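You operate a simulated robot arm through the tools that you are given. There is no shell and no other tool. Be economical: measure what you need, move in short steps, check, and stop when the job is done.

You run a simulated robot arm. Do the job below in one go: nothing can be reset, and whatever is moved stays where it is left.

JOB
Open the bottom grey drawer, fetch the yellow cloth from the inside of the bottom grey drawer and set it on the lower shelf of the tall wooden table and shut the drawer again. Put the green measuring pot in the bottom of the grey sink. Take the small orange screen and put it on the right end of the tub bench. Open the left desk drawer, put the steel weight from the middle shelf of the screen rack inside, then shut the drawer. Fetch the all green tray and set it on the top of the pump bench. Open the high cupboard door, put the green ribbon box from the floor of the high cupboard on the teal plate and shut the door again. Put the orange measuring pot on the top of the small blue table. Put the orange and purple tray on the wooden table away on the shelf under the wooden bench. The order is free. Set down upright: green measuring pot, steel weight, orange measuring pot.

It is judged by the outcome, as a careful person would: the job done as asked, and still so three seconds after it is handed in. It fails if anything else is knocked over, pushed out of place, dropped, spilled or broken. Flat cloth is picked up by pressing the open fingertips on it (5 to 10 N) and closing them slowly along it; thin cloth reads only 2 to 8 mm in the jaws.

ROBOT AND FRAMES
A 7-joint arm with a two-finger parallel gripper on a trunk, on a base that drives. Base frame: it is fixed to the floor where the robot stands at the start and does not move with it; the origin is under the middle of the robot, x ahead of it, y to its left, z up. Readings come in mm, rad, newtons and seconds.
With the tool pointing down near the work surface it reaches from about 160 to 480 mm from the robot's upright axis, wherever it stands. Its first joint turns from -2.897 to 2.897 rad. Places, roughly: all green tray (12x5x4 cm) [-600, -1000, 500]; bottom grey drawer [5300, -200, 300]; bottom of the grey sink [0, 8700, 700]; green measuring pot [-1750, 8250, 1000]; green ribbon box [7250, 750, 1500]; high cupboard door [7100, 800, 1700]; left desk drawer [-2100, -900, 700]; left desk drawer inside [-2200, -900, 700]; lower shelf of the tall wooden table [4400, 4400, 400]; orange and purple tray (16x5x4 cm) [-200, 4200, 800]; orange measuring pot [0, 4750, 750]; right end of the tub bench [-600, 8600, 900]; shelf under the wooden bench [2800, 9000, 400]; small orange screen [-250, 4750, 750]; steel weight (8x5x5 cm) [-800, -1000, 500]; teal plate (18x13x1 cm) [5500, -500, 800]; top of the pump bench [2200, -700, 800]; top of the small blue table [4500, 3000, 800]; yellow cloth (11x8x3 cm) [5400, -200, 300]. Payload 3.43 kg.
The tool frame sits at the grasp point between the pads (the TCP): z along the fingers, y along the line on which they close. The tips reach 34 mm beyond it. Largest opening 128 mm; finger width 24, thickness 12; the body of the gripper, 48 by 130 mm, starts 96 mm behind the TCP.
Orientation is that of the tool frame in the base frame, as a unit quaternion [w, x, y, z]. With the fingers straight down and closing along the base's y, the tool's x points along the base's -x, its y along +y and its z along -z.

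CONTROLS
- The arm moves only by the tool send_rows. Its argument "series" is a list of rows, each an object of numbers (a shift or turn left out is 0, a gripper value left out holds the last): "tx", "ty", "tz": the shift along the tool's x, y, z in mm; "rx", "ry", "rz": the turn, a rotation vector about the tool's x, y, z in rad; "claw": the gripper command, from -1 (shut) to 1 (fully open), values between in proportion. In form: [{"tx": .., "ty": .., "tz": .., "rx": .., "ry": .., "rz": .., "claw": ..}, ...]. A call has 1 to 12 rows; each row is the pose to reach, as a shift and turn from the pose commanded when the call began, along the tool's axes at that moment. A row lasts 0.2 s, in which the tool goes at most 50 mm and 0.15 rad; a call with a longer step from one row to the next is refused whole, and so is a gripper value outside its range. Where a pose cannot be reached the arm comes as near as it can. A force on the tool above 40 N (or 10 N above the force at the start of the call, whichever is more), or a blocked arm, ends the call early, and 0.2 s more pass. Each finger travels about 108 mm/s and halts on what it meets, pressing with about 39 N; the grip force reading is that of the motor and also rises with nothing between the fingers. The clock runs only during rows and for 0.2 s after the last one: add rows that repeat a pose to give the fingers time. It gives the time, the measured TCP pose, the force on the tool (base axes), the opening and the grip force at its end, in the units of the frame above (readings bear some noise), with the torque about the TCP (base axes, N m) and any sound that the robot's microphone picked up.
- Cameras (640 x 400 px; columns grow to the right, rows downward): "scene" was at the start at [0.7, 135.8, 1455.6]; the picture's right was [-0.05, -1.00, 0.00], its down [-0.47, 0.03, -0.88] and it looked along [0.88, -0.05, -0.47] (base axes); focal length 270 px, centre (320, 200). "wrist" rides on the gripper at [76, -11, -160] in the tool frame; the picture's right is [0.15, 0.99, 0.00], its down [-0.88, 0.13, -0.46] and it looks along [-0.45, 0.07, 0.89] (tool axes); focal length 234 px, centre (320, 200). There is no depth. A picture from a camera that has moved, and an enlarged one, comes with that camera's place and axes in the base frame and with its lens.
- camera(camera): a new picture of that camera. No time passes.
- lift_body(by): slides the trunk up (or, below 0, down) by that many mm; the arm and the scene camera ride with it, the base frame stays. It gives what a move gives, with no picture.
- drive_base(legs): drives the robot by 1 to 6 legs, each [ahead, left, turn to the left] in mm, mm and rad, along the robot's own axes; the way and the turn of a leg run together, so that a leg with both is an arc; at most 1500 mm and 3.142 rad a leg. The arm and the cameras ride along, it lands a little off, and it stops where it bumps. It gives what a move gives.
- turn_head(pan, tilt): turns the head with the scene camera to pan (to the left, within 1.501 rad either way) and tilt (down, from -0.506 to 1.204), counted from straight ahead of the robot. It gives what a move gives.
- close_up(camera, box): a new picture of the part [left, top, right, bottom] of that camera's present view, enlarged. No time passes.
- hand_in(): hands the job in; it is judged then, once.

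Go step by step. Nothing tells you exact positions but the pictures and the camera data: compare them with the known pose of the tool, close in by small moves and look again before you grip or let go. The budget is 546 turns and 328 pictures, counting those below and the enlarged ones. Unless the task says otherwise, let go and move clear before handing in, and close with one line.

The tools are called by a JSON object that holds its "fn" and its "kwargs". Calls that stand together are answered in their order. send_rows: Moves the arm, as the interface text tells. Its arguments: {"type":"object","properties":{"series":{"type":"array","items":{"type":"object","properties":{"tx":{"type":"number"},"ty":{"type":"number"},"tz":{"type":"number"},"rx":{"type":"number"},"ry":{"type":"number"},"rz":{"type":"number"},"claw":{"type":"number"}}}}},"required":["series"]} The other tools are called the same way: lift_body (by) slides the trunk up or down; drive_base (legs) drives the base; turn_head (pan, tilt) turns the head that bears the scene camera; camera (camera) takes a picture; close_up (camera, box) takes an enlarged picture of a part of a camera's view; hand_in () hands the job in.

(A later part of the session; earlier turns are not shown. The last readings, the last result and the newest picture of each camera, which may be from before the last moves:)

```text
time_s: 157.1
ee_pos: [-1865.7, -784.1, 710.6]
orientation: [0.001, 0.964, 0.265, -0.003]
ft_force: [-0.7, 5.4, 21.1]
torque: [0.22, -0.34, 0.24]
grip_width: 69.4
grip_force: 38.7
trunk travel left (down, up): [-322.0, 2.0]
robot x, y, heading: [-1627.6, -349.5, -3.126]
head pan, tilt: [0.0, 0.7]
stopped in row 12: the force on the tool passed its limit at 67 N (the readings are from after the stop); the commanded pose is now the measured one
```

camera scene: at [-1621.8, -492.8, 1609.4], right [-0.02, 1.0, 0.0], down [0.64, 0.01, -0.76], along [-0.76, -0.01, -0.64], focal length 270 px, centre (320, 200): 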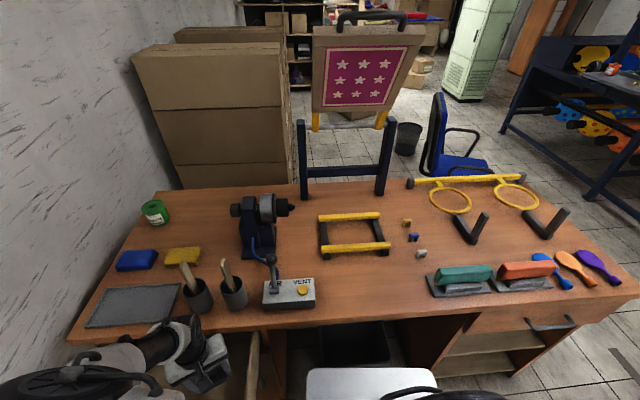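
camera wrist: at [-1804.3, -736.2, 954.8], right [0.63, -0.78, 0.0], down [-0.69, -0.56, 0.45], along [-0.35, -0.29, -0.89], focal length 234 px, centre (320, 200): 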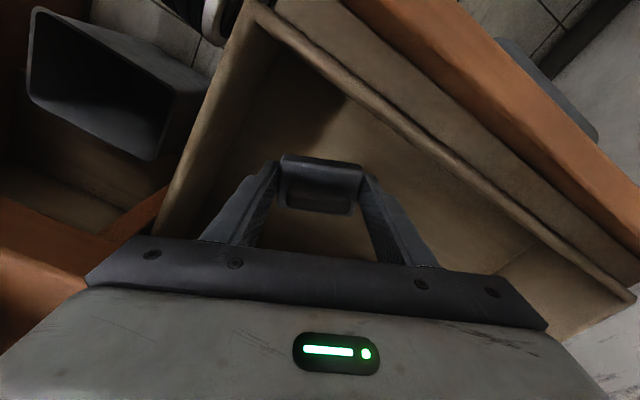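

Contact with the drawer floor. Release gently and rise.

{"fn": "send_rows", "kwargs": {"series": [{"tz": -2, "claw": 0.2}, {"tz": -3, "claw": 0.4}, {"tz": -3, "claw": 0.5}, {"tz": -3, "claw": 0.5}]}}

{"fn": "send_rows", "kwargs": {"series": [{"tz": -20}, {"tz": -60}, {"tz": -100}, {"tz": -140}, {"tz": -180}, {"tz": -190}]}}

{"fn": "camera", "kwargs": {"camera": "wrist"}}

```text
time_s: 158.1
ee_pos: [-1863.8, -785.8, 711.5]
orientation: [0.001, 0.964, 0.265, -0.002]
ft_force: [0.0, -0.4, -0.7]
torque: [0.0, 0.0, -0.01]
grip_width: 95.9
grip_force: 0.1
trunk travel left (down, up): [-322.0, 2.0]
robot x, y, heading: [-1629.0, -349.9, -3.122]
head pan, tilt: [0.0, 0.7]
```

```text
time_s: 159.5
ee_pos: [-1864.1, -783.9, 902.7]
orientation: [0.0, 0.964, 0.265, -0.001]
ft_force: [0.1, 0.5, 0.0]
torque: [0.03, 0.01, 0.01]
grip_width: 96.0
grip_force: 0.1
trunk travel left (down, up): [-322.0, 2.0]
robot x, y, heading: [-1631.6, -349.8, -3.125]
head pan, tilt: [0.0, 0.7]
```

```text
267 pictures are left
camera wrist: at [-1805.2, -736.1, 1061.5], right [0.63, -0.78, 0.0], down [-0.69, -0.56, 0.46], along [-0.36, -0.29, -0.89], focal length 234 px, centre (320, 200)
```

wrist: 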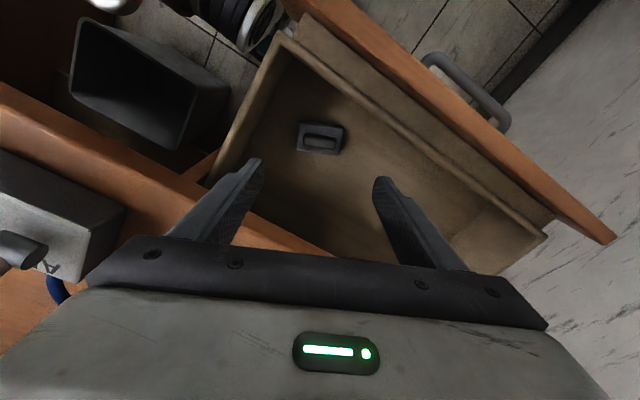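

Weight stands upright in the drawer. Back off with the base, then re-orient the arm horizontally to push the drawer shut.

{"fn": "drive_base", "kwargs": {"legs": [[-400, 0, 0]]}}

{"fn": "lift_body", "kwargs": {"by": -150}}

{"fn": "send_rows", "kwargs": {"series": [{"ty": -45}, {"ty": -90, "rz": 0.05}, {"ty": -135, "rz": 0.1}, {"ty": -180, "rz": 0.15}, {"ty": -225, "rz": 0.2}, {"ty": -270, "rz": 0.25}, {"ty": -315, "rz": 0.3}, {"ty": -360, "rz": 0.36}, {"ty": -405, "rz": 0.42}, {"ty": -450, "rz": 0.48}, {"ty": -498, "rz": 0.54}, {"ty": -498, "rz": 0.54}]}}

{"fn": "send_rows", "kwargs": {"series": [{"ry": -0.14, "claw": -1}, {"ry": -0.28}, {"ry": -0.42}, {"ry": -0.56}, {"ry": -0.7}, {"ry": -0.84}, {"ry": -0.98}, {"ry": -1.12}, {"ry": -1.26}, {"ry": -1.4}, {"ry": -1.54}, {"ry": -1.571}]}}

```text
time_s: 162.0
ee_pos: [-1462.4, -778.0, 902.2]
orientation: [0.001, 0.964, 0.266, -0.002]
ft_force: [-0.2, 0.4, -0.2]
torque: [0.01, 0.01, -0.01]
grip_width: 96.2
grip_force: 0.2
trunk travel left (down, up): [-322.0, 2.0]
robot x, y, heading: [-1230.9, -346.7, -3.131]
head pan, tilt: [0.0, 0.7]
```

```text
time_s: 163.7
ee_pos: [-1463.7, -778.1, 752.1]
orientation: [0.0, 0.964, 0.266, -0.001]
ft_force: [0.2, -0.5, 0.2]
torque: [0.01, 0.01, 0.01]
grip_width: 96.1
grip_force: 0.1
trunk travel left (down, up): [-172.0, 152.0]
robot x, y, heading: [-1227.7, -347.5, -3.131]
head pan, tilt: [0.0, 0.7]
```

```text
time_s: 166.3
ee_pos: [-1718.8, -350.4, 753.3]
orientation: [0.0, 1.0, 0.0, -0.003]
ft_force: [0.3, -0.2, -0.4]
torque: [-0.01, 0.03, -0.01]
grip_width: 96.1
grip_force: 0.0
trunk travel left (down, up): [-172.0, 152.0]
robot x, y, heading: [-1226.4, -346.8, -3.126]
head pan, tilt: [0.0, 0.7]
```

```text
time_s: 168.9
ee_pos: [-1719.4, -351.2, 751.6]
orientation: [-0.001, -0.705, 0.0, 0.709]
ft_force: [0.5, 0.2, -0.8]
torque: [-0.03, 0.0, 0.01]
grip_width: 0.2
grip_force: 32.9
trunk travel left (down, up): [-172.0, 152.0]
robot x, y, heading: [-1229.3, -345.2, -3.12]
head pan, tilt: [0.0, 0.7]
```

{"fn": "send_rows", "kwargs": {"series": [{"ty": 45, "tz": -14, "tx": -6}, {"ty": 90, "tz": -28, "tx": -12}, {"ty": 135, "tz": -42, "tx": -18}, {"ty": 180, "tz": -56, "tx": -24}, {"ty": 225, "tz": -70, "tx": -28}, {"ty": 270, "tz": -84, "tx": -28}, {"ty": 315, "tz": -98, "tx": -28}, {"ty": 360, "tz": -112, "tx": -28}, {"ty": 405, "tz": -126, "tx": -28}, {"ty": 450, "tz": -135, "tx": -28}, {"ty": 480, "tz": -135, "tx": -28}, {"ty": 480, "tz": -135, "tx": -28}]}}

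{"fn": "drive_base", "kwargs": {"legs": [[0, 85, 0]]}}

{"fn": "camera", "kwargs": {"camera": "scene"}}

```text
time_s: 171.5
ee_pos: [-1583.8, -831.3, 780.1]
orientation: [0.001, -0.706, 0.001, 0.708]
ft_force: [1.4, 0.1, -0.1]
torque: [0.03, 0.05, 0.01]
grip_width: 0.0
grip_force: 32.5
trunk travel left (down, up): [-172.0, 152.0]
robot x, y, heading: [-1229.6, -345.1, -3.127]
head pan, tilt: [0.0, 0.7]
```

```text
time_s: 173.0
ee_pos: [-1583.6, -915.5, 781.0]
orientation: [0.0, -0.706, 0.001, 0.708]
ft_force: [0.2, -0.2, -0.2]
torque: [-0.02, 0.0, -0.02]
grip_width: 0.1
grip_force: 33.0
trunk travel left (down, up): [-172.0, 152.0]
robot x, y, heading: [-1226.2, -435.5, -3.127]
head pan, tilt: [0.0, 0.7]
```

```text
266 pictures are left
camera scene: at [-1220.2, -570.6, 1459.5], right [-0.02, 1.0, 0.0], down [0.64, 0.01, -0.76], along [-0.76, -0.01, -0.64], focal length 270 px, centre (320, 200)
```

scene: 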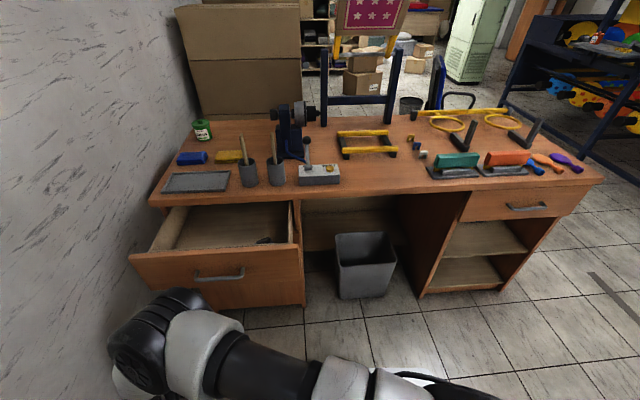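

Push the drawer in by driving forward.

{"fn": "drive_base", "kwargs": {"legs": [[300, 0, 0]]}}

{"fn": "camera", "kwargs": {"camera": "scene"}}

```text
time_s: 175.0
ee_pos: [-1877.9, -921.0, 780.5]
orientation: [0.001, -0.706, 0.002, 0.708]
ft_force: [-0.2, 0.1, -0.4]
torque: [0.03, 0.02, -0.02]
grip_width: 0.0
grip_force: 33.2
trunk travel left (down, up): [-172.0, 152.0]
robot x, y, heading: [-1522.9, -436.9, -3.123]
head pan, tilt: [0.0, 0.7]
```

```text
265 pictures are left
camera scene: at [-1516.3, -575.7, 1459.5], right [-0.02, 1.0, 0.0], down [0.64, 0.01, -0.77], along [-0.76, -0.01, -0.64], focal length 270 px, centre (320, 200)
```

scene: 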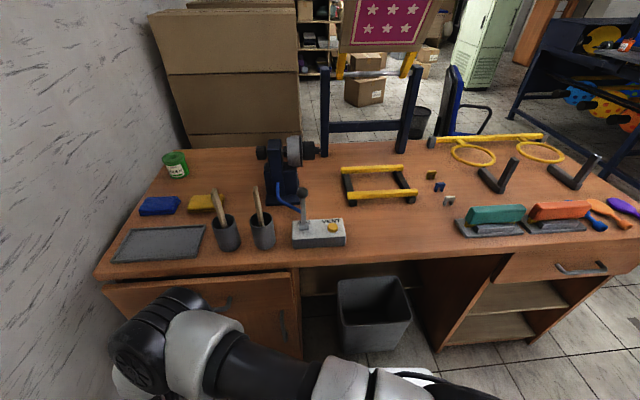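

{"fn": "drive_base", "kwargs": {"legs": [[45, 0, 0]]}}

{"fn": "drive_base", "kwargs": {"legs": [[20, 0, 0]]}}

{"fn": "drive_base", "kwargs": {"legs": [[-300, 0, 0]]}}

{"fn": "camera", "kwargs": {"camera": "scene"}}

```text
time_s: 176.1
ee_pos: [-1917.3, -922.2, 780.3]
orientation: [0.002, -0.706, 0.001, 0.708]
ft_force: [1.9, 0.4, 1.3]
torque: [-0.02, 0.04, -0.02]
grip_width: 0.0
grip_force: 33.2
trunk travel left (down, up): [-172.0, 152.0]
robot x, y, heading: [-1566.5, -438.9, -3.127]
head pan, tilt: [0.0, 0.7]
stopped in leg 1: the force on the tool passed its limit at 50 N (the readings are from after the stop); the commanded pose is now the measured one
```

```text
time_s: 176.8
ee_pos: [-1916.0, -921.8, 779.1]
orientation: [0.0, 0.707, 0.003, -0.707]
ft_force: [4.7, 2.5, 4.3]
torque: [-0.04, 0.14, -0.09]
grip_width: 0.0
grip_force: 33.1
trunk travel left (down, up): [-172.0, 152.0]
robot x, y, heading: [-1574.0, -438.2, -3.123]
head pan, tilt: [0.0, 0.7]
stopped in leg 1: the force on the tool passed its limit at 58 N (the readings are from after the stop); the commanded pose is now the measured one
```

```text
time_s: 178.9
ee_pos: [-1618.9, -916.2, 777.7]
orientation: [-0.001, 0.708, 0.003, -0.707]
ft_force: [0.2, -0.7, 0.1]
torque: [0.0, -0.02, 0.0]
grip_width: 0.1
grip_force: 32.8
trunk travel left (down, up): [-172.0, 152.0]
robot x, y, heading: [-1274.2, -429.4, -3.12]
head pan, tilt: [0.0, 0.7]
```

```text
264 pictures are left
camera scene: at [-1268.3, -570.7, 1459.5], right [-0.02, 1.0, 0.0], down [0.64, 0.01, -0.76], along [-0.76, -0.01, -0.64], focal length 270 px, centre (320, 200)
```

scene: 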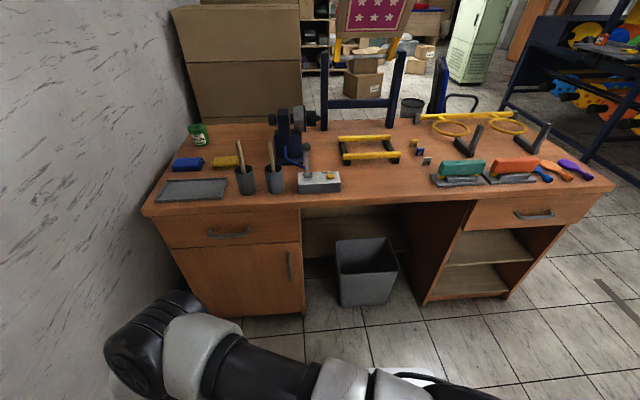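

The left desk drawer is shut with the weight inside. Next is the green tray, using the same 45° front approach as for the weight, gripping the ends (about 115 mm). Recentre the arm first.

{"fn": "send_rows", "kwargs": {"series": [{"ty": -45, "claw": -1}, {"ty": -90}, {"ty": -135}, {"ty": -180}, {"ty": -225}, {"ty": -270}, {"ty": -315, "tz": 20}, {"ty": -360, "tz": 40}, {"ty": -405, "tz": 60}, {"ty": -450, "tz": 80}, {"ty": -480, "tz": 100}, {"ty": -480, "tz": 120}]}}

{"fn": "send_rows", "kwargs": {"series": [{"ry": 0.14}, {"ry": 0.28}, {"ry": 0.42}, {"ry": 0.56}, {"ry": 0.7}, {"ry": 0.77, "claw": 1}, {"ry": 0.77, "claw": 1}, {"ry": 0.77, "claw": 1}]}}

{"fn": "drive_base", "kwargs": {"legs": [[0, -430, 0], [0, 0, 1.55], [0, 660, 0]]}}

```text
time_s: 181.5
ee_pos: [-1739.5, -435.5, 782.3]
orientation: [-0.001, 0.708, 0.002, -0.707]
ft_force: [0.2, 0.1, 0.1]
torque: [0.02, -0.01, 0.0]
grip_width: 0.2
grip_force: 33.2
trunk travel left (down, up): [-172.0, 152.0]
robot x, y, heading: [-1272.7, -435.1, -3.123]
head pan, tilt: [0.0, 0.7]
```

```text
time_s: 183.3
ee_pos: [-1738.9, -436.8, 780.4]
orientation: [-0.002, 0.921, 0.002, -0.389]
ft_force: [0.9, -0.1, -0.8]
torque: [0.0, -0.02, 0.0]
grip_width: 128.0
grip_force: 0.0
trunk travel left (down, up): [-172.0, 152.0]
robot x, y, heading: [-1275.5, -427.6, -3.124]
head pan, tilt: [0.0, 0.7]
```

```text
time_s: 198.2
ee_pos: [-625.9, -456.5, 779.7]
orientation: [0.273, 0.652, 0.651, -0.278]
ft_force: [0.8, -0.5, 0.0]
torque: [0.0, -0.01, 0.02]
grip_width: 128.0
grip_force: 0.1
trunk travel left (down, up): [-172.0, 152.0]
robot x, y, heading: [-631.1, 9.5, -1.555]
head pan, tilt: [0.0, 0.7]
```

{"fn": "lift_body", "kwargs": {"by": -112}}

{"fn": "send_rows", "kwargs": {"series": [{"tx": 15, "tz": 15, "rx": -0.07, "rz": -0.07}, {"tx": 30, "tz": 30, "rx": -0.12, "rz": -0.12}, {"tx": 36, "tz": 60, "rx": -0.13, "rz": -0.13}, {"tx": 20, "tz": 90, "rx": -0.13, "rz": -0.13}, {"tx": 5, "tz": 118, "rx": -0.13, "rz": -0.13}, {"tx": 5, "tz": 118, "rx": -0.13, "rz": -0.13}]}}

{"fn": "drive_base", "kwargs": {"legs": [[240, 0, 0]]}}

{"fn": "camera", "kwargs": {"camera": "wrist"}}

```text
time_s: 199.7
ee_pos: [-624.5, -456.0, 669.6]
orientation: [0.273, 0.652, 0.651, -0.277]
ft_force: [0.4, 0.5, -0.8]
torque: [0.02, 0.0, 0.02]
grip_width: 127.8
grip_force: 0.2
trunk travel left (down, up): [-60.0, 264.0]
robot x, y, heading: [-628.4, 8.3, -1.557]
head pan, tilt: [0.0, 0.7]
```

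```text
time_s: 201.1
ee_pos: [-627.1, -536.4, 583.0]
orientation: [0.297, 0.588, 0.709, -0.251]
ft_force: [-0.2, -0.1, 0.2]
torque: [-0.02, -0.03, 0.0]
grip_width: 127.9
grip_force: 0.1
trunk travel left (down, up): [-60.0, 264.0]
robot x, y, heading: [-629.8, 9.1, -1.557]
head pan, tilt: [0.0, 0.7]
```

```text
time_s: 202.8
ee_pos: [-623.1, -773.5, 583.3]
orientation: [0.297, 0.588, 0.709, -0.252]
ft_force: [1.0, 0.9, -0.9]
torque: [0.02, 0.0, 0.0]
grip_width: 128.0
grip_force: 0.1
trunk travel left (down, up): [-60.0, 264.0]
robot x, y, heading: [-625.3, -225.9, -1.559]
head pan, tilt: [0.0, 0.7]
```

```text
263 pictures are left
camera wrist: at [-664.9, -611.3, 640.0], right [0.95, 0.28, -0.11], down [0.19, -0.26, 0.95], along [0.24, -0.92, -0.3], focal length 234 px, centre (320, 200)
```

wrist: 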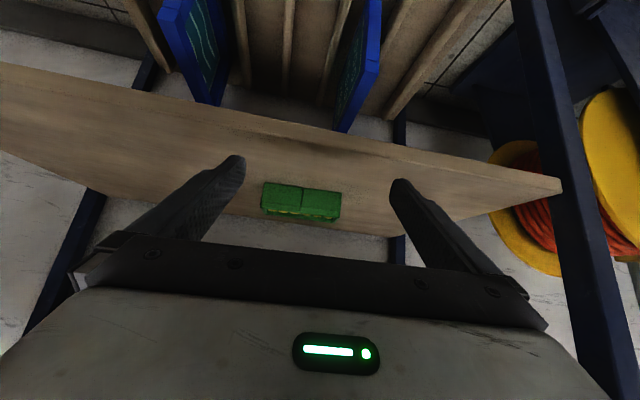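

Tray is aligned in yaw; about 17 mm lateral correction is needed. Move in and re-check.

{"fn": "send_rows", "kwargs": {"series": [{"ty": -17}, {"ty": -17}]}}

{"fn": "drive_base", "kwargs": {"legs": [[95, 0, 0]]}}

{"fn": "camera", "kwargs": {"camera": "wrist"}}

```text
time_s: 203.4
ee_pos: [-639.7, -777.0, 583.6]
orientation: [0.297, 0.588, 0.709, -0.251]
ft_force: [0.8, -0.7, 0.2]
torque: [-0.01, 0.02, 0.0]
grip_width: 128.1
grip_force: 0.0
trunk travel left (down, up): [-60.0, 264.0]
robot x, y, heading: [-623.6, -231.1, -1.556]
head pan, tilt: [0.0, 0.7]
```

```text
time_s: 204.6
ee_pos: [-638.0, -870.4, 582.8]
orientation: [0.297, 0.589, 0.708, -0.252]
ft_force: [-0.2, -0.5, 0.6]
torque: [0.0, 0.0, 0.02]
grip_width: 127.9
grip_force: 0.1
trunk travel left (down, up): [-60.0, 264.0]
robot x, y, heading: [-622.5, -321.7, -1.556]
head pan, tilt: [0.0, 0.7]
```

```text
262 pictures are left
camera wrist: at [-680.1, -708.5, 639.9], right [0.95, 0.28, -0.11], down [0.19, -0.26, 0.95], along [0.24, -0.92, -0.3], focal length 234 px, centre (320, 200)
```

wrist: 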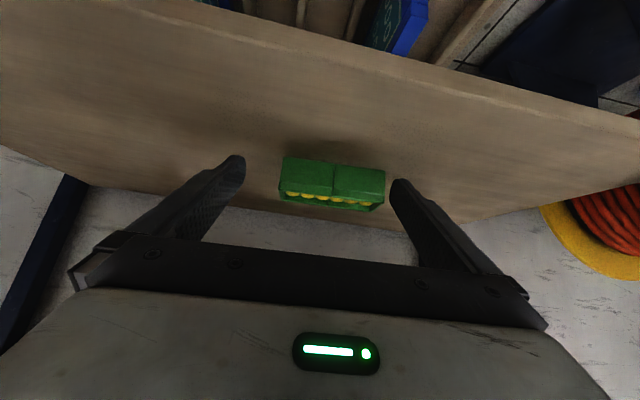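

{"fn": "send_rows", "kwargs": {"series": [{"ty": 13.5, "rx": -0.028, "rz": -0.028}, {"tx": 15, "ty": 13.5, "tz": 14.6, "rx": -0.028, "rz": -0.028}, {"tx": 0, "ty": 13.5, "tz": 30, "rx": -0.028, "rz": -0.028}, {"tx": -13, "ty": 13.5, "tz": 43.3, "rx": -0.028, "rz": -0.028}, {"tx": -13, "ty": 13.5, "tz": 43.3, "rx": -0.028, "rz": -0.028}]}}

{"fn": "camera", "kwargs": {"camera": "wrist"}}

```text
time_s: 205.8
ee_pos: [-617.5, -907.4, 562.0]
orientation: [0.301, 0.575, 0.72, -0.245]
ft_force: [0.7, -0.3, -1.0]
torque: [0.0, 0.0, -0.01]
grip_width: 128.0
grip_force: 0.0
trunk travel left (down, up): [-60.0, 264.0]
robot x, y, heading: [-627.6, -326.9, -1.551]
head pan, tilt: [0.0, 0.7]
```

```text
261 pictures are left
camera wrist: at [-666.3, -747.6, 618.8], right [0.94, 0.32, -0.11], down [0.2, -0.25, 0.95], along [0.27, -0.91, -0.3], focal length 234 px, centre (320, 200)
```

wrist: 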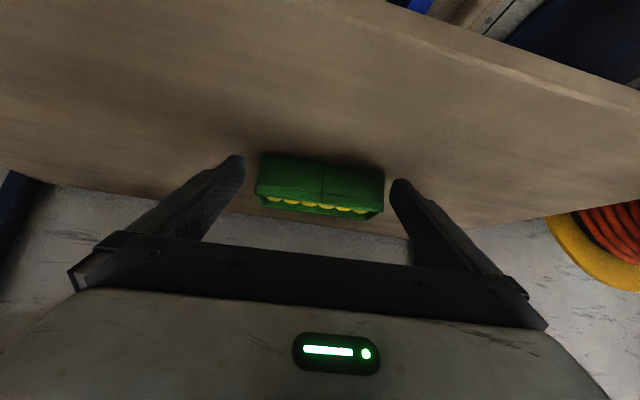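

{"fn": "send_rows", "kwargs": {"series": [{"rx": -0.04, "rz": -0.04}, {"rx": -0.04, "rz": -0.04}]}}

{"fn": "close_up", "kwargs": {"camera": "wrist", "box": [200, 110, 440, 260]}}

```text
time_s: 206.4
ee_pos: [-616.9, -908.2, 563.1]
orientation: [0.308, 0.553, 0.737, -0.236]
ft_force: [-0.3, 0.6, 0.2]
torque: [-0.01, 0.0, -0.01]
grip_width: 128.1
grip_force: 0.0
trunk travel left (down, up): [-60.0, 264.0]
robot x, y, heading: [-625.2, -325.2, -1.556]
head pan, tilt: [0.0, 0.7]
```

```text
2.67 times, centred on (320, 185) of wrist
camera zoom: at [-675.4, -750.5, 619.1], right [0.92, 0.37, -0.11], down [0.21, -0.24, 0.95], along [0.32, -0.9, -0.3], focal length 624 px, centre (320, 240)
```

zoom: 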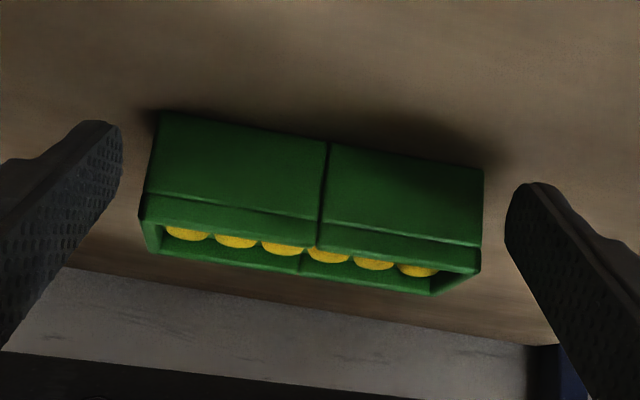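

{"fn": "send_rows", "kwargs": {"series": [{"rx": 0.05, "rz": 0.05, "ty": 5.5}, {"rx": 0.05, "rz": 0.05, "ty": 5.5}]}}

{"fn": "close_up", "kwargs": {"camera": "wrist", "box": [200, 110, 440, 260]}}

```text
time_s: 207.0
ee_pos: [-613.3, -906.4, 562.0]
orientation: [0.3, 0.579, 0.716, -0.247]
ft_force: [0.0, -0.8, 0.3]
torque: [0.01, 0.01, 0.03]
grip_width: 128.2
grip_force: 0.0
trunk travel left (down, up): [-60.0, 264.0]
robot x, y, heading: [-624.8, -322.9, -1.553]
head pan, tilt: [0.0, 0.7]
```

```text
2.67 times, centred on (320, 185) of wrist
camera zoom: at [-658.4, -745.4, 618.9], right [0.95, 0.3, -0.11], down [0.19, -0.25, 0.95], along [0.26, -0.92, -0.3], focal length 624 px, centre (320, 240)
```

zoom: 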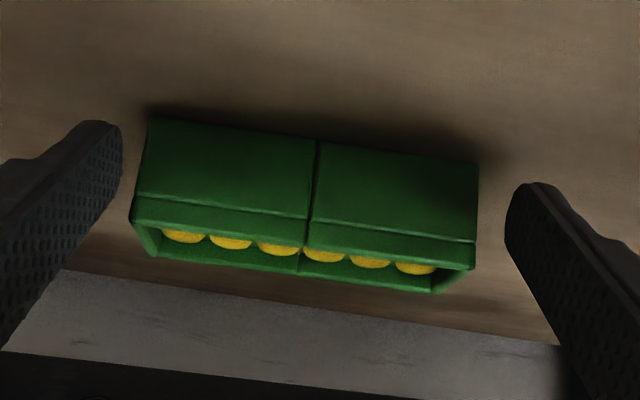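

Well aligned and centred within 1 mm. Advance 30 mm and close.

{"fn": "send_rows", "kwargs": {"series": [{"tx": -7, "tz": 7}, {"tx": -14, "tz": 14}, {"tx": -19.5, "tz": 23}, {"tx": -19.5, "tz": 23}]}}

{"fn": "close_up", "kwargs": {"camera": "wrist", "box": [200, 110, 440, 260]}}

```text
time_s: 208.0
ee_pos: [-605.9, -936.4, 560.6]
orientation: [0.3, 0.579, 0.716, -0.248]
ft_force: [-0.9, -0.4, 0.5]
torque: [0.03, 0.01, 0.0]
grip_width: 128.0
grip_force: 0.1
trunk travel left (down, up): [-60.0, 264.0]
robot x, y, heading: [-623.6, -323.1, -1.556]
head pan, tilt: [0.0, 0.7]
```

```text
2.67 times, centred on (320, 185) of wrist
camera zoom: at [-652.4, -774.8, 616.6], right [0.95, 0.3, -0.11], down [0.19, -0.25, 0.95], along [0.26, -0.92, -0.3], focal length 624 px, centre (320, 240)
```

zoom: 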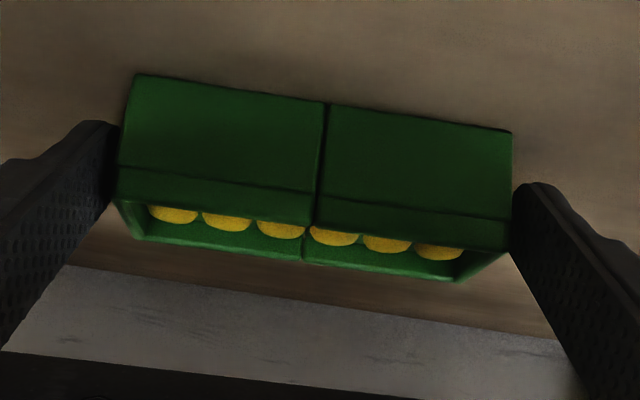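

{"fn": "send_rows", "kwargs": {"series": [{"claw": 0.9}, {"claw": 0.8}, {"claw": 0.7}, {"claw": 0.4}, {"claw": -1}, {"claw": -1}]}}

{"fn": "camera", "kwargs": {"camera": "wrist"}}

```text
time_s: 209.4
ee_pos: [-604.9, -936.9, 559.5]
orientation: [0.3, 0.579, 0.716, -0.248]
ft_force: [0.2, -0.6, 0.2]
torque: [-0.03, -0.04, -0.04]
grip_width: 117.0
grip_force: 39.0
trunk travel left (down, up): [-60.0, 264.0]
robot x, y, heading: [-622.6, -324.7, -1.554]
head pan, tilt: [0.0, 0.7]
```

```text
257 pictures are left
camera wrist: at [-652.4, -774.6, 616.6], right [0.95, 0.3, -0.11], down [0.19, -0.25, 0.95], along [0.26, -0.92, -0.3], focal length 234 px, centre (320, 200)
```

wrist: 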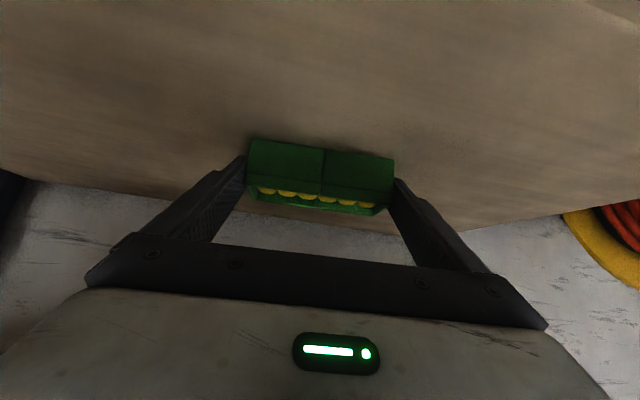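

Gripped at 117 mm. Lift and draw it out.

{"fn": "send_rows", "kwargs": {"series": [{"tx": -12, "tz": -12}, {"tx": -29, "tz": -28}, {"tx": -29, "tz": -28}]}}

{"fn": "camera", "kwargs": {"camera": "wrist"}}

{"fn": "drive_base", "kwargs": {"legs": [[-330, 0, 0]]}}

{"fn": "camera", "kwargs": {"camera": "wrist"}}

```text
time_s: 210.2
ee_pos: [-606.1, -936.4, 599.8]
orientation: [0.3, 0.579, 0.717, -0.247]
ft_force: [-0.2, -0.5, -0.7]
torque: [0.04, 0.02, -0.02]
grip_width: 116.9
grip_force: 39.2
trunk travel left (down, up): [-60.0, 264.0]
robot x, y, heading: [-624.0, -325.0, -1.555]
head pan, tilt: [0.0, 0.7]
```

```text
256 pictures are left
camera wrist: at [-652.2, -774.6, 657.8], right [0.95, 0.3, -0.11], down [0.19, -0.25, 0.95], along [0.26, -0.92, -0.3], focal length 234 px, centre (320, 200)
```

wrist: 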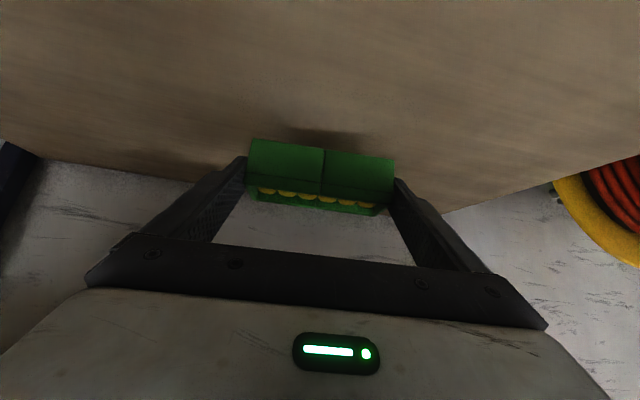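

```text
time_s: 212.3
ee_pos: [-611.5, -609.6, 601.2]
orientation: [0.299, 0.58, 0.716, -0.248]
ft_force: [0.0, -0.3, -0.5]
torque: [0.02, -0.03, -0.01]
grip_width: 116.9
grip_force: 38.4
trunk travel left (down, up): [-60.0, 264.0]
robot x, y, heading: [-628.8, -1.4, -1.55]
head pan, tilt: [0.0, 0.7]
```

```text
255 pictures are left
camera wrist: at [-657.4, -448.0, 657.7], right [0.95, 0.3, -0.11], down [0.19, -0.25, 0.95], along [0.26, -0.92, -0.3], focal length 234 px, centre (320, 200)
```

wrist: 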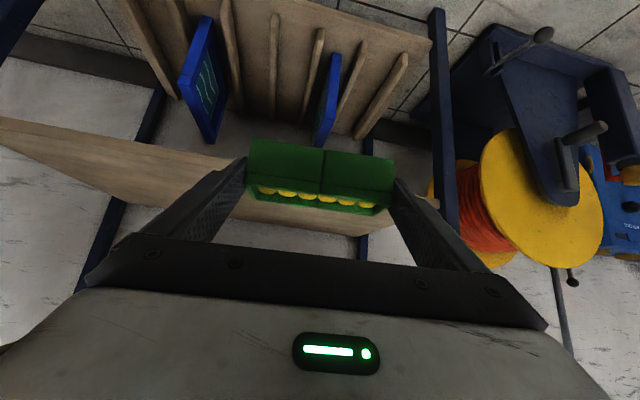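

Tray is held safely. Drive to the pump bench.

{"fn": "drive_base", "kwargs": {"legs": [[0, 1400, -0.02], [0, 1350, 0]]}}

{"fn": "lift_body", "kwargs": {"by": 262}}

{"fn": "camera", "kwargs": {"camera": "scene"}}

{"fn": "camera", "kwargs": {"camera": "wrist"}}

```text
time_s: 232.8
ee_pos: [1468.4, -597.8, 600.6]
orientation: [0.289, 0.593, 0.707, -0.256]
ft_force: [0.3, 0.3, -0.9]
torque: [0.0, -0.01, 0.04]
grip_width: 116.7
grip_force: 38.7
trunk travel left (down, up): [-60.0, 264.0]
robot x, y, heading: [1479.1, 19.5, -1.574]
head pan, tilt: [0.0, 0.7]
stopped in leg 2: the force on the tool passed its limit at 54 N (the readings are from after the stop); the commanded pose is now the measured one
```

```text
time_s: 233.2
ee_pos: [1467.3, -594.7, 600.6]
orientation: [0.284, 0.595, 0.708, -0.253]
ft_force: [0.8, -5.7, -15.6]
torque: [-0.57, 0.77, -0.39]
grip_width: 117.0
grip_force: 39.4
trunk travel left (down, up): [-66.0, 258.0]
robot x, y, heading: [1478.8, 14.5, -1.574]
head pan, tilt: [0.0, 0.7]
stopped: the force on the tool passed its limit at 56 N (the readings are from after the stop); the commanded pose is now the measured one
```

```text
254 pictures are left
camera scene: at [1618.1, 18.3, 1353.4], right [-1.0, 0.0, 0.0], down [0.0, 0.64, -0.76], along [0.0, -0.76, -0.64], focal length 270 px, centre (320, 200)
```

scene: 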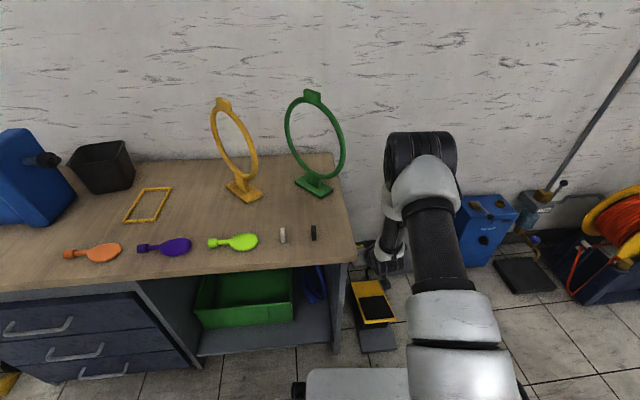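

```text
253 pictures are left
camera wrist: at [1429.1, -432.4, 660.3], right [0.96, 0.27, -0.12], down [0.2, -0.28, 0.94], along [0.22, -0.92, -0.32], focal length 234 px, centre (320, 200)
```

wrist: 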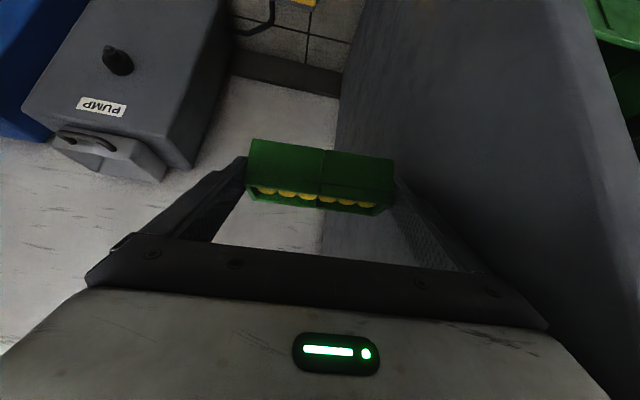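

The finger touched the bench's end panel; I underestimated its extent. Back away sideways, then raise.

{"fn": "drive_base", "kwargs": {"legs": [[0, -100, 0]]}}

{"fn": "lift_body", "kwargs": {"by": 256}}

{"fn": "send_rows", "kwargs": {"series": [{"tx": -24, "tz": -24}, {"tx": -48, "tz": -48}, {"tx": -60, "tz": -60}, {"tx": -60, "tz": -60}]}}

{"fn": "camera", "kwargs": {"camera": "scene"}}

{"fn": "camera", "kwargs": {"camera": "wrist"}}

```text
time_s: 234.9
ee_pos: [1367.6, -594.2, 601.3]
orientation: [0.285, 0.594, 0.708, -0.254]
ft_force: [-0.3, -0.8, -0.7]
torque: [0.02, -0.02, 0.01]
grip_width: 116.8
grip_force: 39.2
trunk travel left (down, up): [-66.0, 258.0]
robot x, y, heading: [1377.3, 16.0, -1.574]
head pan, tilt: [0.0, 0.7]
```

```text
time_s: 237.5
ee_pos: [1367.9, -593.8, 858.6]
orientation: [0.285, 0.594, 0.708, -0.254]
ft_force: [0.3, 0.6, -0.2]
torque: [0.03, 0.0, 0.01]
grip_width: 116.6
grip_force: 39.0
trunk travel left (down, up): [-322.0, 2.0]
robot x, y, heading: [1379.2, 16.0, -1.578]
head pan, tilt: [0.0, 0.7]
```

```text
time_s: 238.5
ee_pos: [1368.8, -594.4, 942.8]
orientation: [0.284, 0.595, 0.708, -0.254]
ft_force: [0.4, -0.7, -1.1]
torque: [-0.01, 0.0, 0.01]
grip_width: 116.7
grip_force: 39.0
trunk travel left (down, up): [-322.0, 2.0]
robot x, y, heading: [1379.0, 15.1, -1.576]
head pan, tilt: [0.0, 0.7]
```

```text
252 pictures are left
camera scene: at [1517.8, 19.9, 1609.6], right [-1.0, 0.0, 0.0], down [0.0, 0.64, -0.76], along [0.0, -0.76, -0.64], focal length 270 px, centre (320, 200)
```

scene: 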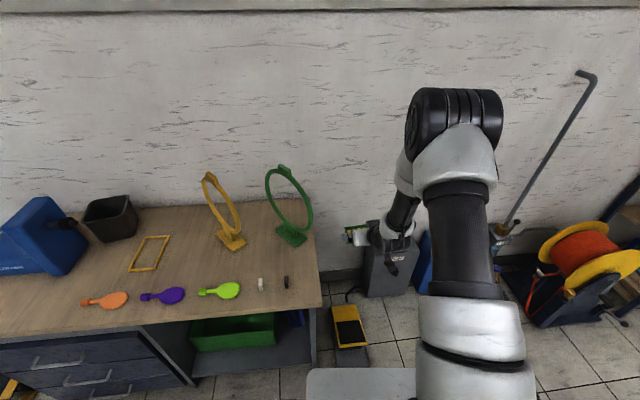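

```text
251 pictures are left
camera wrist: at [1330.6, -431.8, 1003.4], right [0.96, 0.27, -0.12], down [0.2, -0.27, 0.94], along [0.22, -0.92, -0.32], focal length 234 px, centre (320, 200)
```

wrist: 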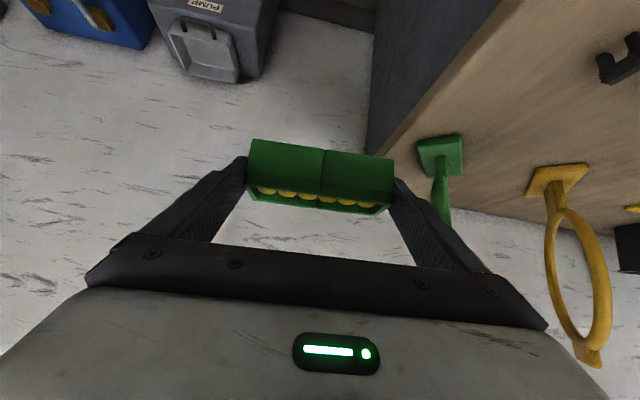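

Bench top z≈725 and its front edge at y≈-463. A free spot is near (2035, -650), behind the paddles. Strafe there at height.

{"fn": "drive_base", "kwargs": {"legs": [[0, 664, 0]]}}

{"fn": "camera", "kwargs": {"camera": "scene"}}

{"fn": "camera", "kwargs": {"camera": "wrist"}}

```text
time_s: 245.3
ee_pos: [2029.8, -597.5, 942.9]
orientation: [0.284, 0.594, 0.708, -0.253]
ft_force: [0.2, 0.3, -0.6]
torque: [0.0, 0.0, 0.0]
grip_width: 116.8
grip_force: 39.1
trunk travel left (down, up): [-322.0, 2.0]
robot x, y, heading: [2040.7, 6.7, -1.579]
head pan, tilt: [0.0, 0.7]
```

```text
250 pictures are left
camera scene: at [2180.0, 16.2, 1609.6], right [-1.0, 0.01, 0.0], down [0.0, 0.64, -0.76], along [0.0, -0.76, -0.64], focal length 270 px, centre (320, 200)
```

scene: 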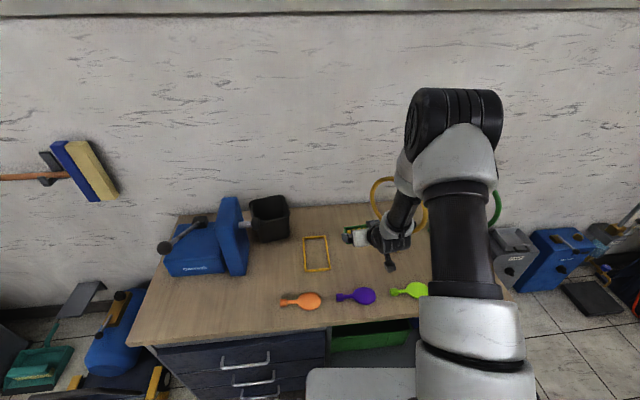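

```text
249 pictures are left
camera wrist: at [1991.6, -435.2, 1003.2], right [0.96, 0.26, -0.12], down [0.2, -0.27, 0.94], along [0.21, -0.92, -0.32], focal length 234 px, centre (320, 200)
```

wrist: 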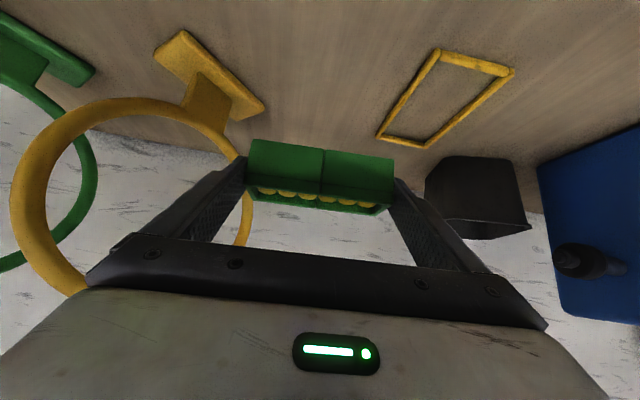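

Landing area is clear. Lower the trunk, then touch down gently.

{"fn": "lift_body", "kwargs": {"by": -160}}

{"fn": "camera", "kwargs": {"camera": "wrist"}}

{"fn": "camera", "kwargs": {"camera": "scene"}}

```text
time_s: 247.2
ee_pos: [2030.0, -600.1, 787.8]
orientation: [0.288, 0.594, 0.705, -0.258]
ft_force: [-0.5, 0.2, 26.6]
torque: [-0.61, -1.07, 0.0]
grip_width: 117.1
grip_force: 39.4
trunk travel left (down, up): [-162.0, 162.0]
robot x, y, heading: [2044.0, 11.1, -1.578]
head pan, tilt: [0.0, 0.7]
```

```text
248 pictures are left
camera wrist: at [1991.5, -436.6, 846.2], right [0.96, 0.26, -0.13], down [0.2, -0.26, 0.94], along [0.21, -0.93, -0.3], focal length 234 px, centre (320, 200)
```

wrist: 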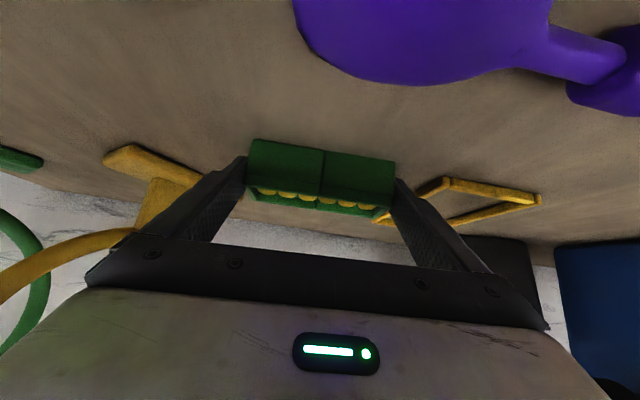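

```text
247 pictures are left
camera scene: at [2179.7, 18.4, 1450.0], right [-1.0, 0.01, 0.0], down [0.0, 0.64, -0.77], along [0.0, -0.77, -0.64], focal length 270 px, centre (320, 200)
```

scene: 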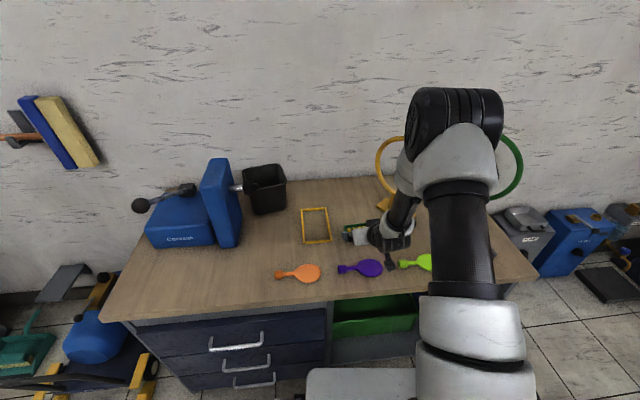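

It has touched the bench (surface z≈750). Ease off slightly, open, and look.

{"fn": "send_rows", "kwargs": {"series": [{"tx": -2, "tz": -2}, {"tx": -2, "tz": -2}]}}

{"fn": "send_rows", "kwargs": {"series": [{"claw": 0.9}, {"claw": 1}, {"claw": 1}]}}

{"fn": "camera", "kwargs": {"camera": "wrist"}}

```text
time_s: 247.8
ee_pos: [2029.4, -599.0, 788.1]
orientation: [0.286, 0.595, 0.706, -0.256]
ft_force: [-1.7, -8.0, 20.1]
torque: [-0.95, -0.72, -0.36]
grip_width: 116.9
grip_force: 39.1
trunk travel left (down, up): [-162.0, 162.0]
robot x, y, heading: [2042.1, 11.8, -1.581]
head pan, tilt: [0.0, 0.7]
```

```text
time_s: 248.6
ee_pos: [2031.1, -596.6, 785.0]
orientation: [0.284, 0.595, 0.708, -0.253]
ft_force: [0.4, 0.4, -0.5]
torque: [-0.02, -0.03, 0.02]
grip_width: 128.3
grip_force: 0.2
trunk travel left (down, up): [-162.0, 162.0]
robot x, y, heading: [2035.9, 9.4, -1.58]
head pan, tilt: [0.0, 0.7]
```

```text
246 pictures are left
camera wrist: at [1992.4, -434.6, 845.4], right [0.96, 0.26, -0.12], down [0.2, -0.28, 0.94], along [0.21, -0.92, -0.32], focal length 234 px, centre (320, 200)
```

wrist: 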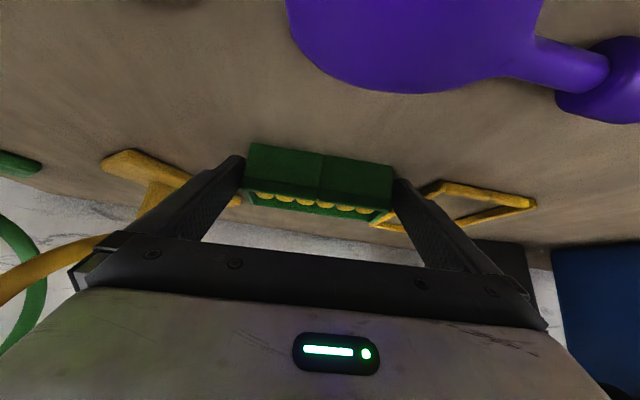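

Released. Withdraw straight back along the tool axis.

{"fn": "send_rows", "kwargs": {"series": [{"tz": -20}, {"tz": -45}, {"tz": -80}, {"tz": -120}, {"tz": -150}]}}

{"fn": "camera", "kwargs": {"camera": "wrist"}}

```text
time_s: 249.8
ee_pos: [2014.8, -491.0, 892.0]
orientation: [0.284, 0.596, 0.707, -0.254]
ft_force: [0.7, 1.1, -0.6]
torque: [0.01, 0.0, -0.01]
grip_width: 128.0
grip_force: 0.0
trunk travel left (down, up): [-162.0, 162.0]
robot x, y, heading: [2037.4, 8.3, -1.578]
head pan, tilt: [0.0, 0.7]
```

```text
245 pictures are left
camera wrist: at [1976.8, -329.4, 952.8], right [0.96, 0.26, -0.12], down [0.2, -0.28, 0.94], along [0.21, -0.92, -0.32], focal length 234 px, centre (320, 200)
```

wrist: 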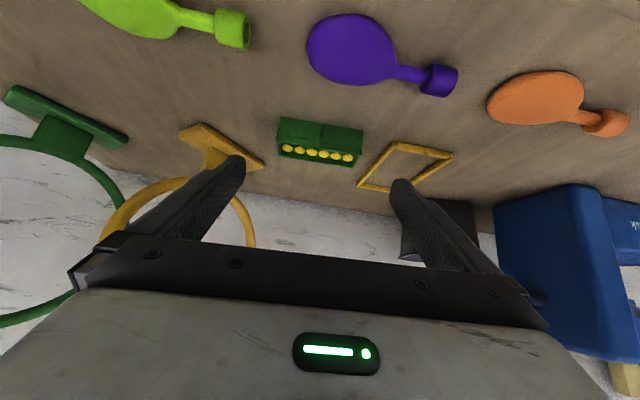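

Tray done. Next, the grey drawer and the cupboard area: turn to face +x and look.

{"fn": "drive_base", "kwargs": {"legs": [[-250, 0, 0], [0, 0, 1.575], [1400, 0, 0]]}}

{"fn": "camera", "kwargs": {"camera": "scene"}}

```text
time_s: 262.1
ee_pos: [3946.0, 245.3, 892.0]
orientation: [0.38, -0.084, 0.921, 0.023]
ft_force: [-0.1, -0.1, -0.7]
torque: [-0.01, -0.02, 0.01]
grip_width: 127.9
grip_force: 0.1
trunk travel left (down, up): [-162.0, 162.0]
robot x, y, heading: [3442.1, 266.8, 0.006]
head pan, tilt: [0.0, 0.7]
```

```text
244 pictures are left
camera scene: at [3435.5, 406.0, 1449.6], right [0.01, -1.0, 0.0], down [-0.64, 0.0, -0.76], along [0.76, 0.0, -0.64], focal length 270 px, centre (320, 200)
```

scene: 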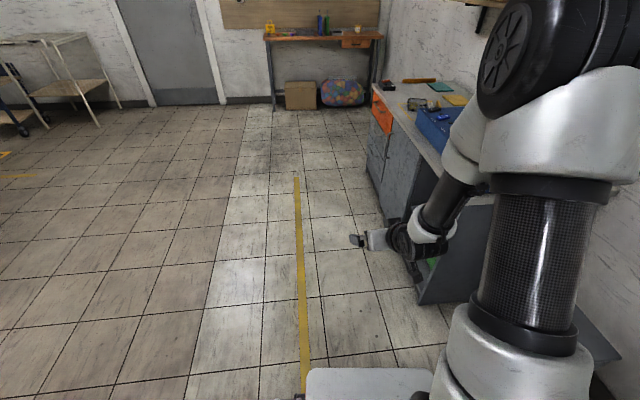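

{"fn": "drive_base", "kwargs": {"legs": [[0, 450, 0], [1400, 0, 0], [440, 0, 0], [0, 0, -1.571]]}}

{"fn": "camera", "kwargs": {"camera": "scene"}}

{"fn": "camera", "kwargs": {"camera": "wrist"}}

```text
time_s: 279.7
ee_pos: [5251.5, 203.6, 892.4]
orientation: [0.285, 0.592, 0.711, -0.252]
ft_force: [-0.3, 0.8, -0.1]
torque: [-0.02, 0.04, 0.01]
grip_width: 128.4
grip_force: 0.1
trunk travel left (down, up): [-162.0, 162.0]
robot x, y, heading: [5270.9, 709.2, -1.569]
head pan, tilt: [0.0, 0.7]
```

```text
243 pictures are left
camera scene: at [5410.9, 714.7, 1449.6], right [-1.0, 0.0, 0.0], down [0.0, 0.64, -0.76], along [0.0, -0.76, -0.64], focal length 270 px, centre (320, 200)
```

scene: 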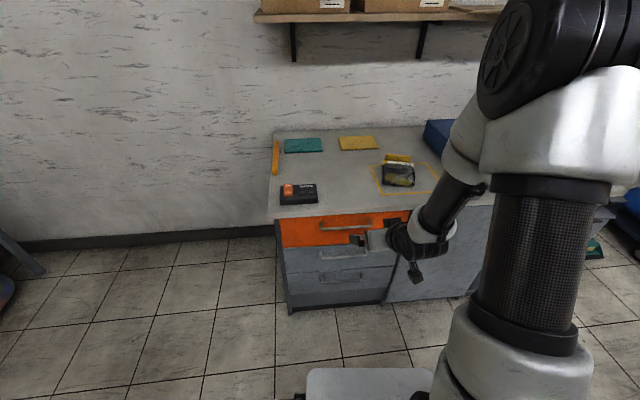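

```text
242 pictures are left
camera wrist: at [5211.4, 366.5, 952.7], right [0.95, 0.27, -0.12], down [0.2, -0.27, 0.94], along [0.22, -0.92, -0.32], focal length 234 px, centre (320, 200)
```

wrist: 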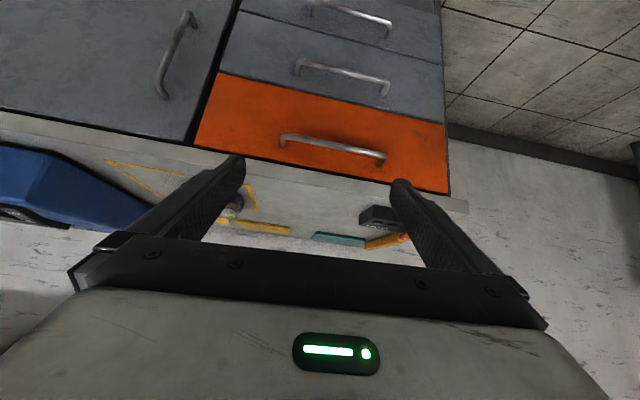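

{"fn": "close_up", "kwargs": {"camera": "scene", "box": [260, 200, 420, 320]}}

```text
3.33 times, centred on (340, 260) of scene
camera zoom: at [5410.9, 714.7, 1449.6], right [-1.0, 0.0, 0.0], down [0.0, 0.64, -0.76], along [0.0, -0.76, -0.64], focal length 900 px, centre (253, 0)
```

zoom: 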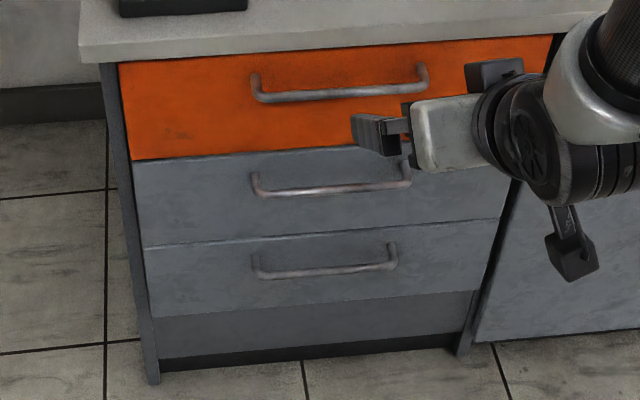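

The bottom grey drawer's handle is near (5311, 10, 375). Level the tool and roll it for vertical closing again.

{"fn": "send_rows", "kwargs": {"series": [{"rx": 0.1, "rz": 0.1}, {"rx": 0.136, "rz": 0.132}, {"rx": 0.136, "rz": 0.132}]}}

{"fn": "send_rows", "kwargs": {"series": [{"ry": -0.14}, {"ry": -0.28}, {"ry": -0.42}, {"ry": -0.56}, {"ry": -0.7}, {"ry": -0.78}, {"ry": -0.78}]}}

{"fn": "send_rows", "kwargs": {"series": [{"rz": -0.15}, {"rz": -0.3}, {"rz": -0.45}, {"rz": -0.6}, {"rz": -0.75}, {"rz": -0.9}, {"rz": -1.05}, {"rz": -1.2}, {"rz": -1.35}, {"rz": -1.5}, {"rz": -1.571}, {"rz": -1.571}]}}

{"fn": "lift_body", "kwargs": {"by": -162}}

```text
time_s: 280.5
ee_pos: [5251.8, 205.1, 893.6]
orientation: [0.261, 0.655, 0.65, -0.282]
ft_force: [0.1, -0.3, 0.1]
torque: [0.01, -0.04, 0.03]
grip_width: 128.3
grip_force: 0.0
trunk travel left (down, up): [-162.0, 162.0]
robot x, y, heading: [5271.6, 707.6, -1.569]
head pan, tilt: [0.0, 0.7]
```

```text
time_s: 282.1
ee_pos: [5250.6, 204.5, 892.9]
orientation: [-0.489, -0.499, -0.503, 0.509]
ft_force: [0.6, 1.2, -0.2]
torque: [-0.04, 0.0, 0.01]
grip_width: 128.1
grip_force: 0.0
trunk travel left (down, up): [-162.0, 162.0]
robot x, y, heading: [5273.6, 711.2, -1.567]
head pan, tilt: [0.0, 0.7]
```

```text
time_s: 284.7
ee_pos: [5252.3, 202.7, 893.5]
orientation: [-0.015, -0.003, 0.708, -0.706]
ft_force: [-0.9, 0.6, 0.1]
torque: [0.04, 0.01, -0.01]
grip_width: 128.1
grip_force: 0.0
trunk travel left (down, up): [-162.0, 162.0]
robot x, y, heading: [5269.9, 709.1, -1.562]
head pan, tilt: [0.0, 0.7]
```

```text
time_s: 286.5
ee_pos: [5250.5, 204.5, 731.3]
orientation: [-0.015, -0.004, 0.708, -0.706]
ft_force: [0.8, 0.6, 0.6]
torque: [-0.01, 0.02, -0.02]
grip_width: 127.7
grip_force: 0.0
trunk travel left (down, up): [0.0, 324.0]
robot x, y, heading: [5268.8, 708.8, -1.565]
head pan, tilt: [0.0, 0.7]
```

{"fn": "send_rows", "kwargs": {"series": [{"tx": -15, "ty": 45}, {"tx": -30, "ty": 90}, {"tx": -45, "ty": 135}, {"tx": -60, "ty": 180}, {"tx": -60, "ty": 225}, {"tx": -60, "ty": 270}, {"tx": -60, "ty": 315}, {"tx": -60, "ty": 350}, {"tx": -60, "ty": 350}]}}

{"fn": "camera", "kwargs": {"camera": "wrist"}}

{"fn": "camera", "kwargs": {"camera": "scene"}}

```text
time_s: 288.2
ee_pos: [5292.7, 204.3, 480.3]
orientation: [-0.055, -0.016, 0.713, -0.699]
ft_force: [0.0, -0.6, -0.5]
torque: [0.01, 0.02, 0.0]
grip_width: 128.0
grip_force: 0.1
out of reach, approached as far as the arm can: row 8
trunk travel left (down, up): [0.0, 324.0]
robot x, y, heading: [5271.2, 710.6, -1.568]
head pan, tilt: [0.0, 0.7]
stopped in row 8: the arm was blocked; the commanded pose is now the measured one
```

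```text
240 pictures are left
camera wrist: at [5227.5, 366.7, 501.5], right [-0.24, 0.03, -0.97], down [0.89, 0.41, -0.21], along [0.39, -0.91, -0.13], focal length 234 px, centre (320, 200)
```

wrist: 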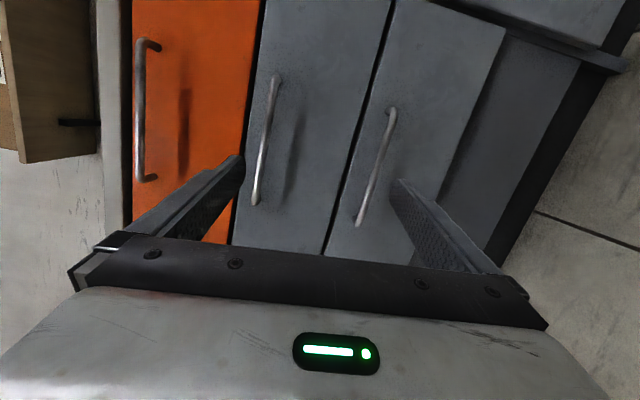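

```text
239 pictures are left
camera scene: at [5410.5, 725.0, 1290.6], right [-1.0, 0.0, 0.0], down [0.0, 0.64, -0.77], along [0.0, -0.77, -0.64], focal length 270 px, centre (320, 200)
```

scene: 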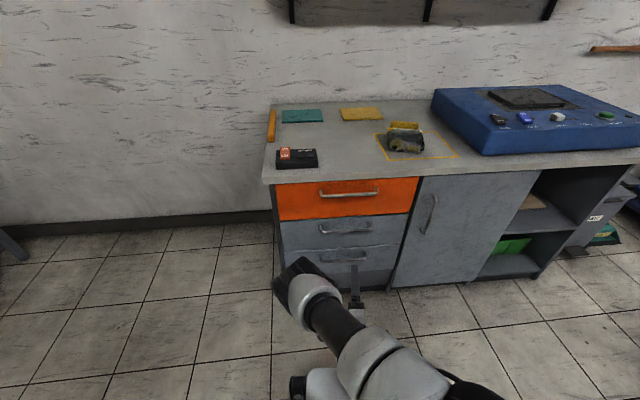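

The arm can't get that low when level. Tilting the tool downward about 40° keeps the wrist higher; raise, fix the orientation and tilt.

{"fn": "send_rows", "kwargs": {"series": [{"ty": -40, "rx": 0.02, "ry": -0.05, "rz": 0.09}, {"ty": -80, "rx": 0.02, "ry": -0.056, "rz": 0.1}, {"ty": -80, "rx": 0.02, "ry": -0.056, "rz": 0.1}]}}

{"fn": "send_rows", "kwargs": {"series": [{"rx": -0.14}, {"rx": -0.28}, {"rx": -0.42}, {"rx": -0.56}, {"rx": -0.7}, {"rx": -0.7}]}}

```text
time_s: 289.0
ee_pos: [5302.6, 199.9, 543.6]
orientation: [0.004, 0.003, 0.711, -0.703]
ft_force: [0.4, 0.3, 0.8]
torque: [-0.04, 0.01, -0.01]
grip_width: 127.8
grip_force: 0.1
trunk travel left (down, up): [0.0, 324.0]
robot x, y, heading: [5270.2, 711.0, -1.562]
head pan, tilt: [0.0, 0.7]
```

```text
time_s: 290.4
ee_pos: [5301.1, 199.0, 546.1]
orientation: [0.003, 0.0, 0.91, -0.415]
ft_force: [0.1, 0.6, 0.3]
torque: [-0.01, 0.03, 0.04]
grip_width: 128.1
grip_force: 0.0
trunk travel left (down, up): [0.0, 324.0]
robot x, y, heading: [5269.1, 712.3, -1.567]
head pan, tilt: [0.0, 0.7]
```

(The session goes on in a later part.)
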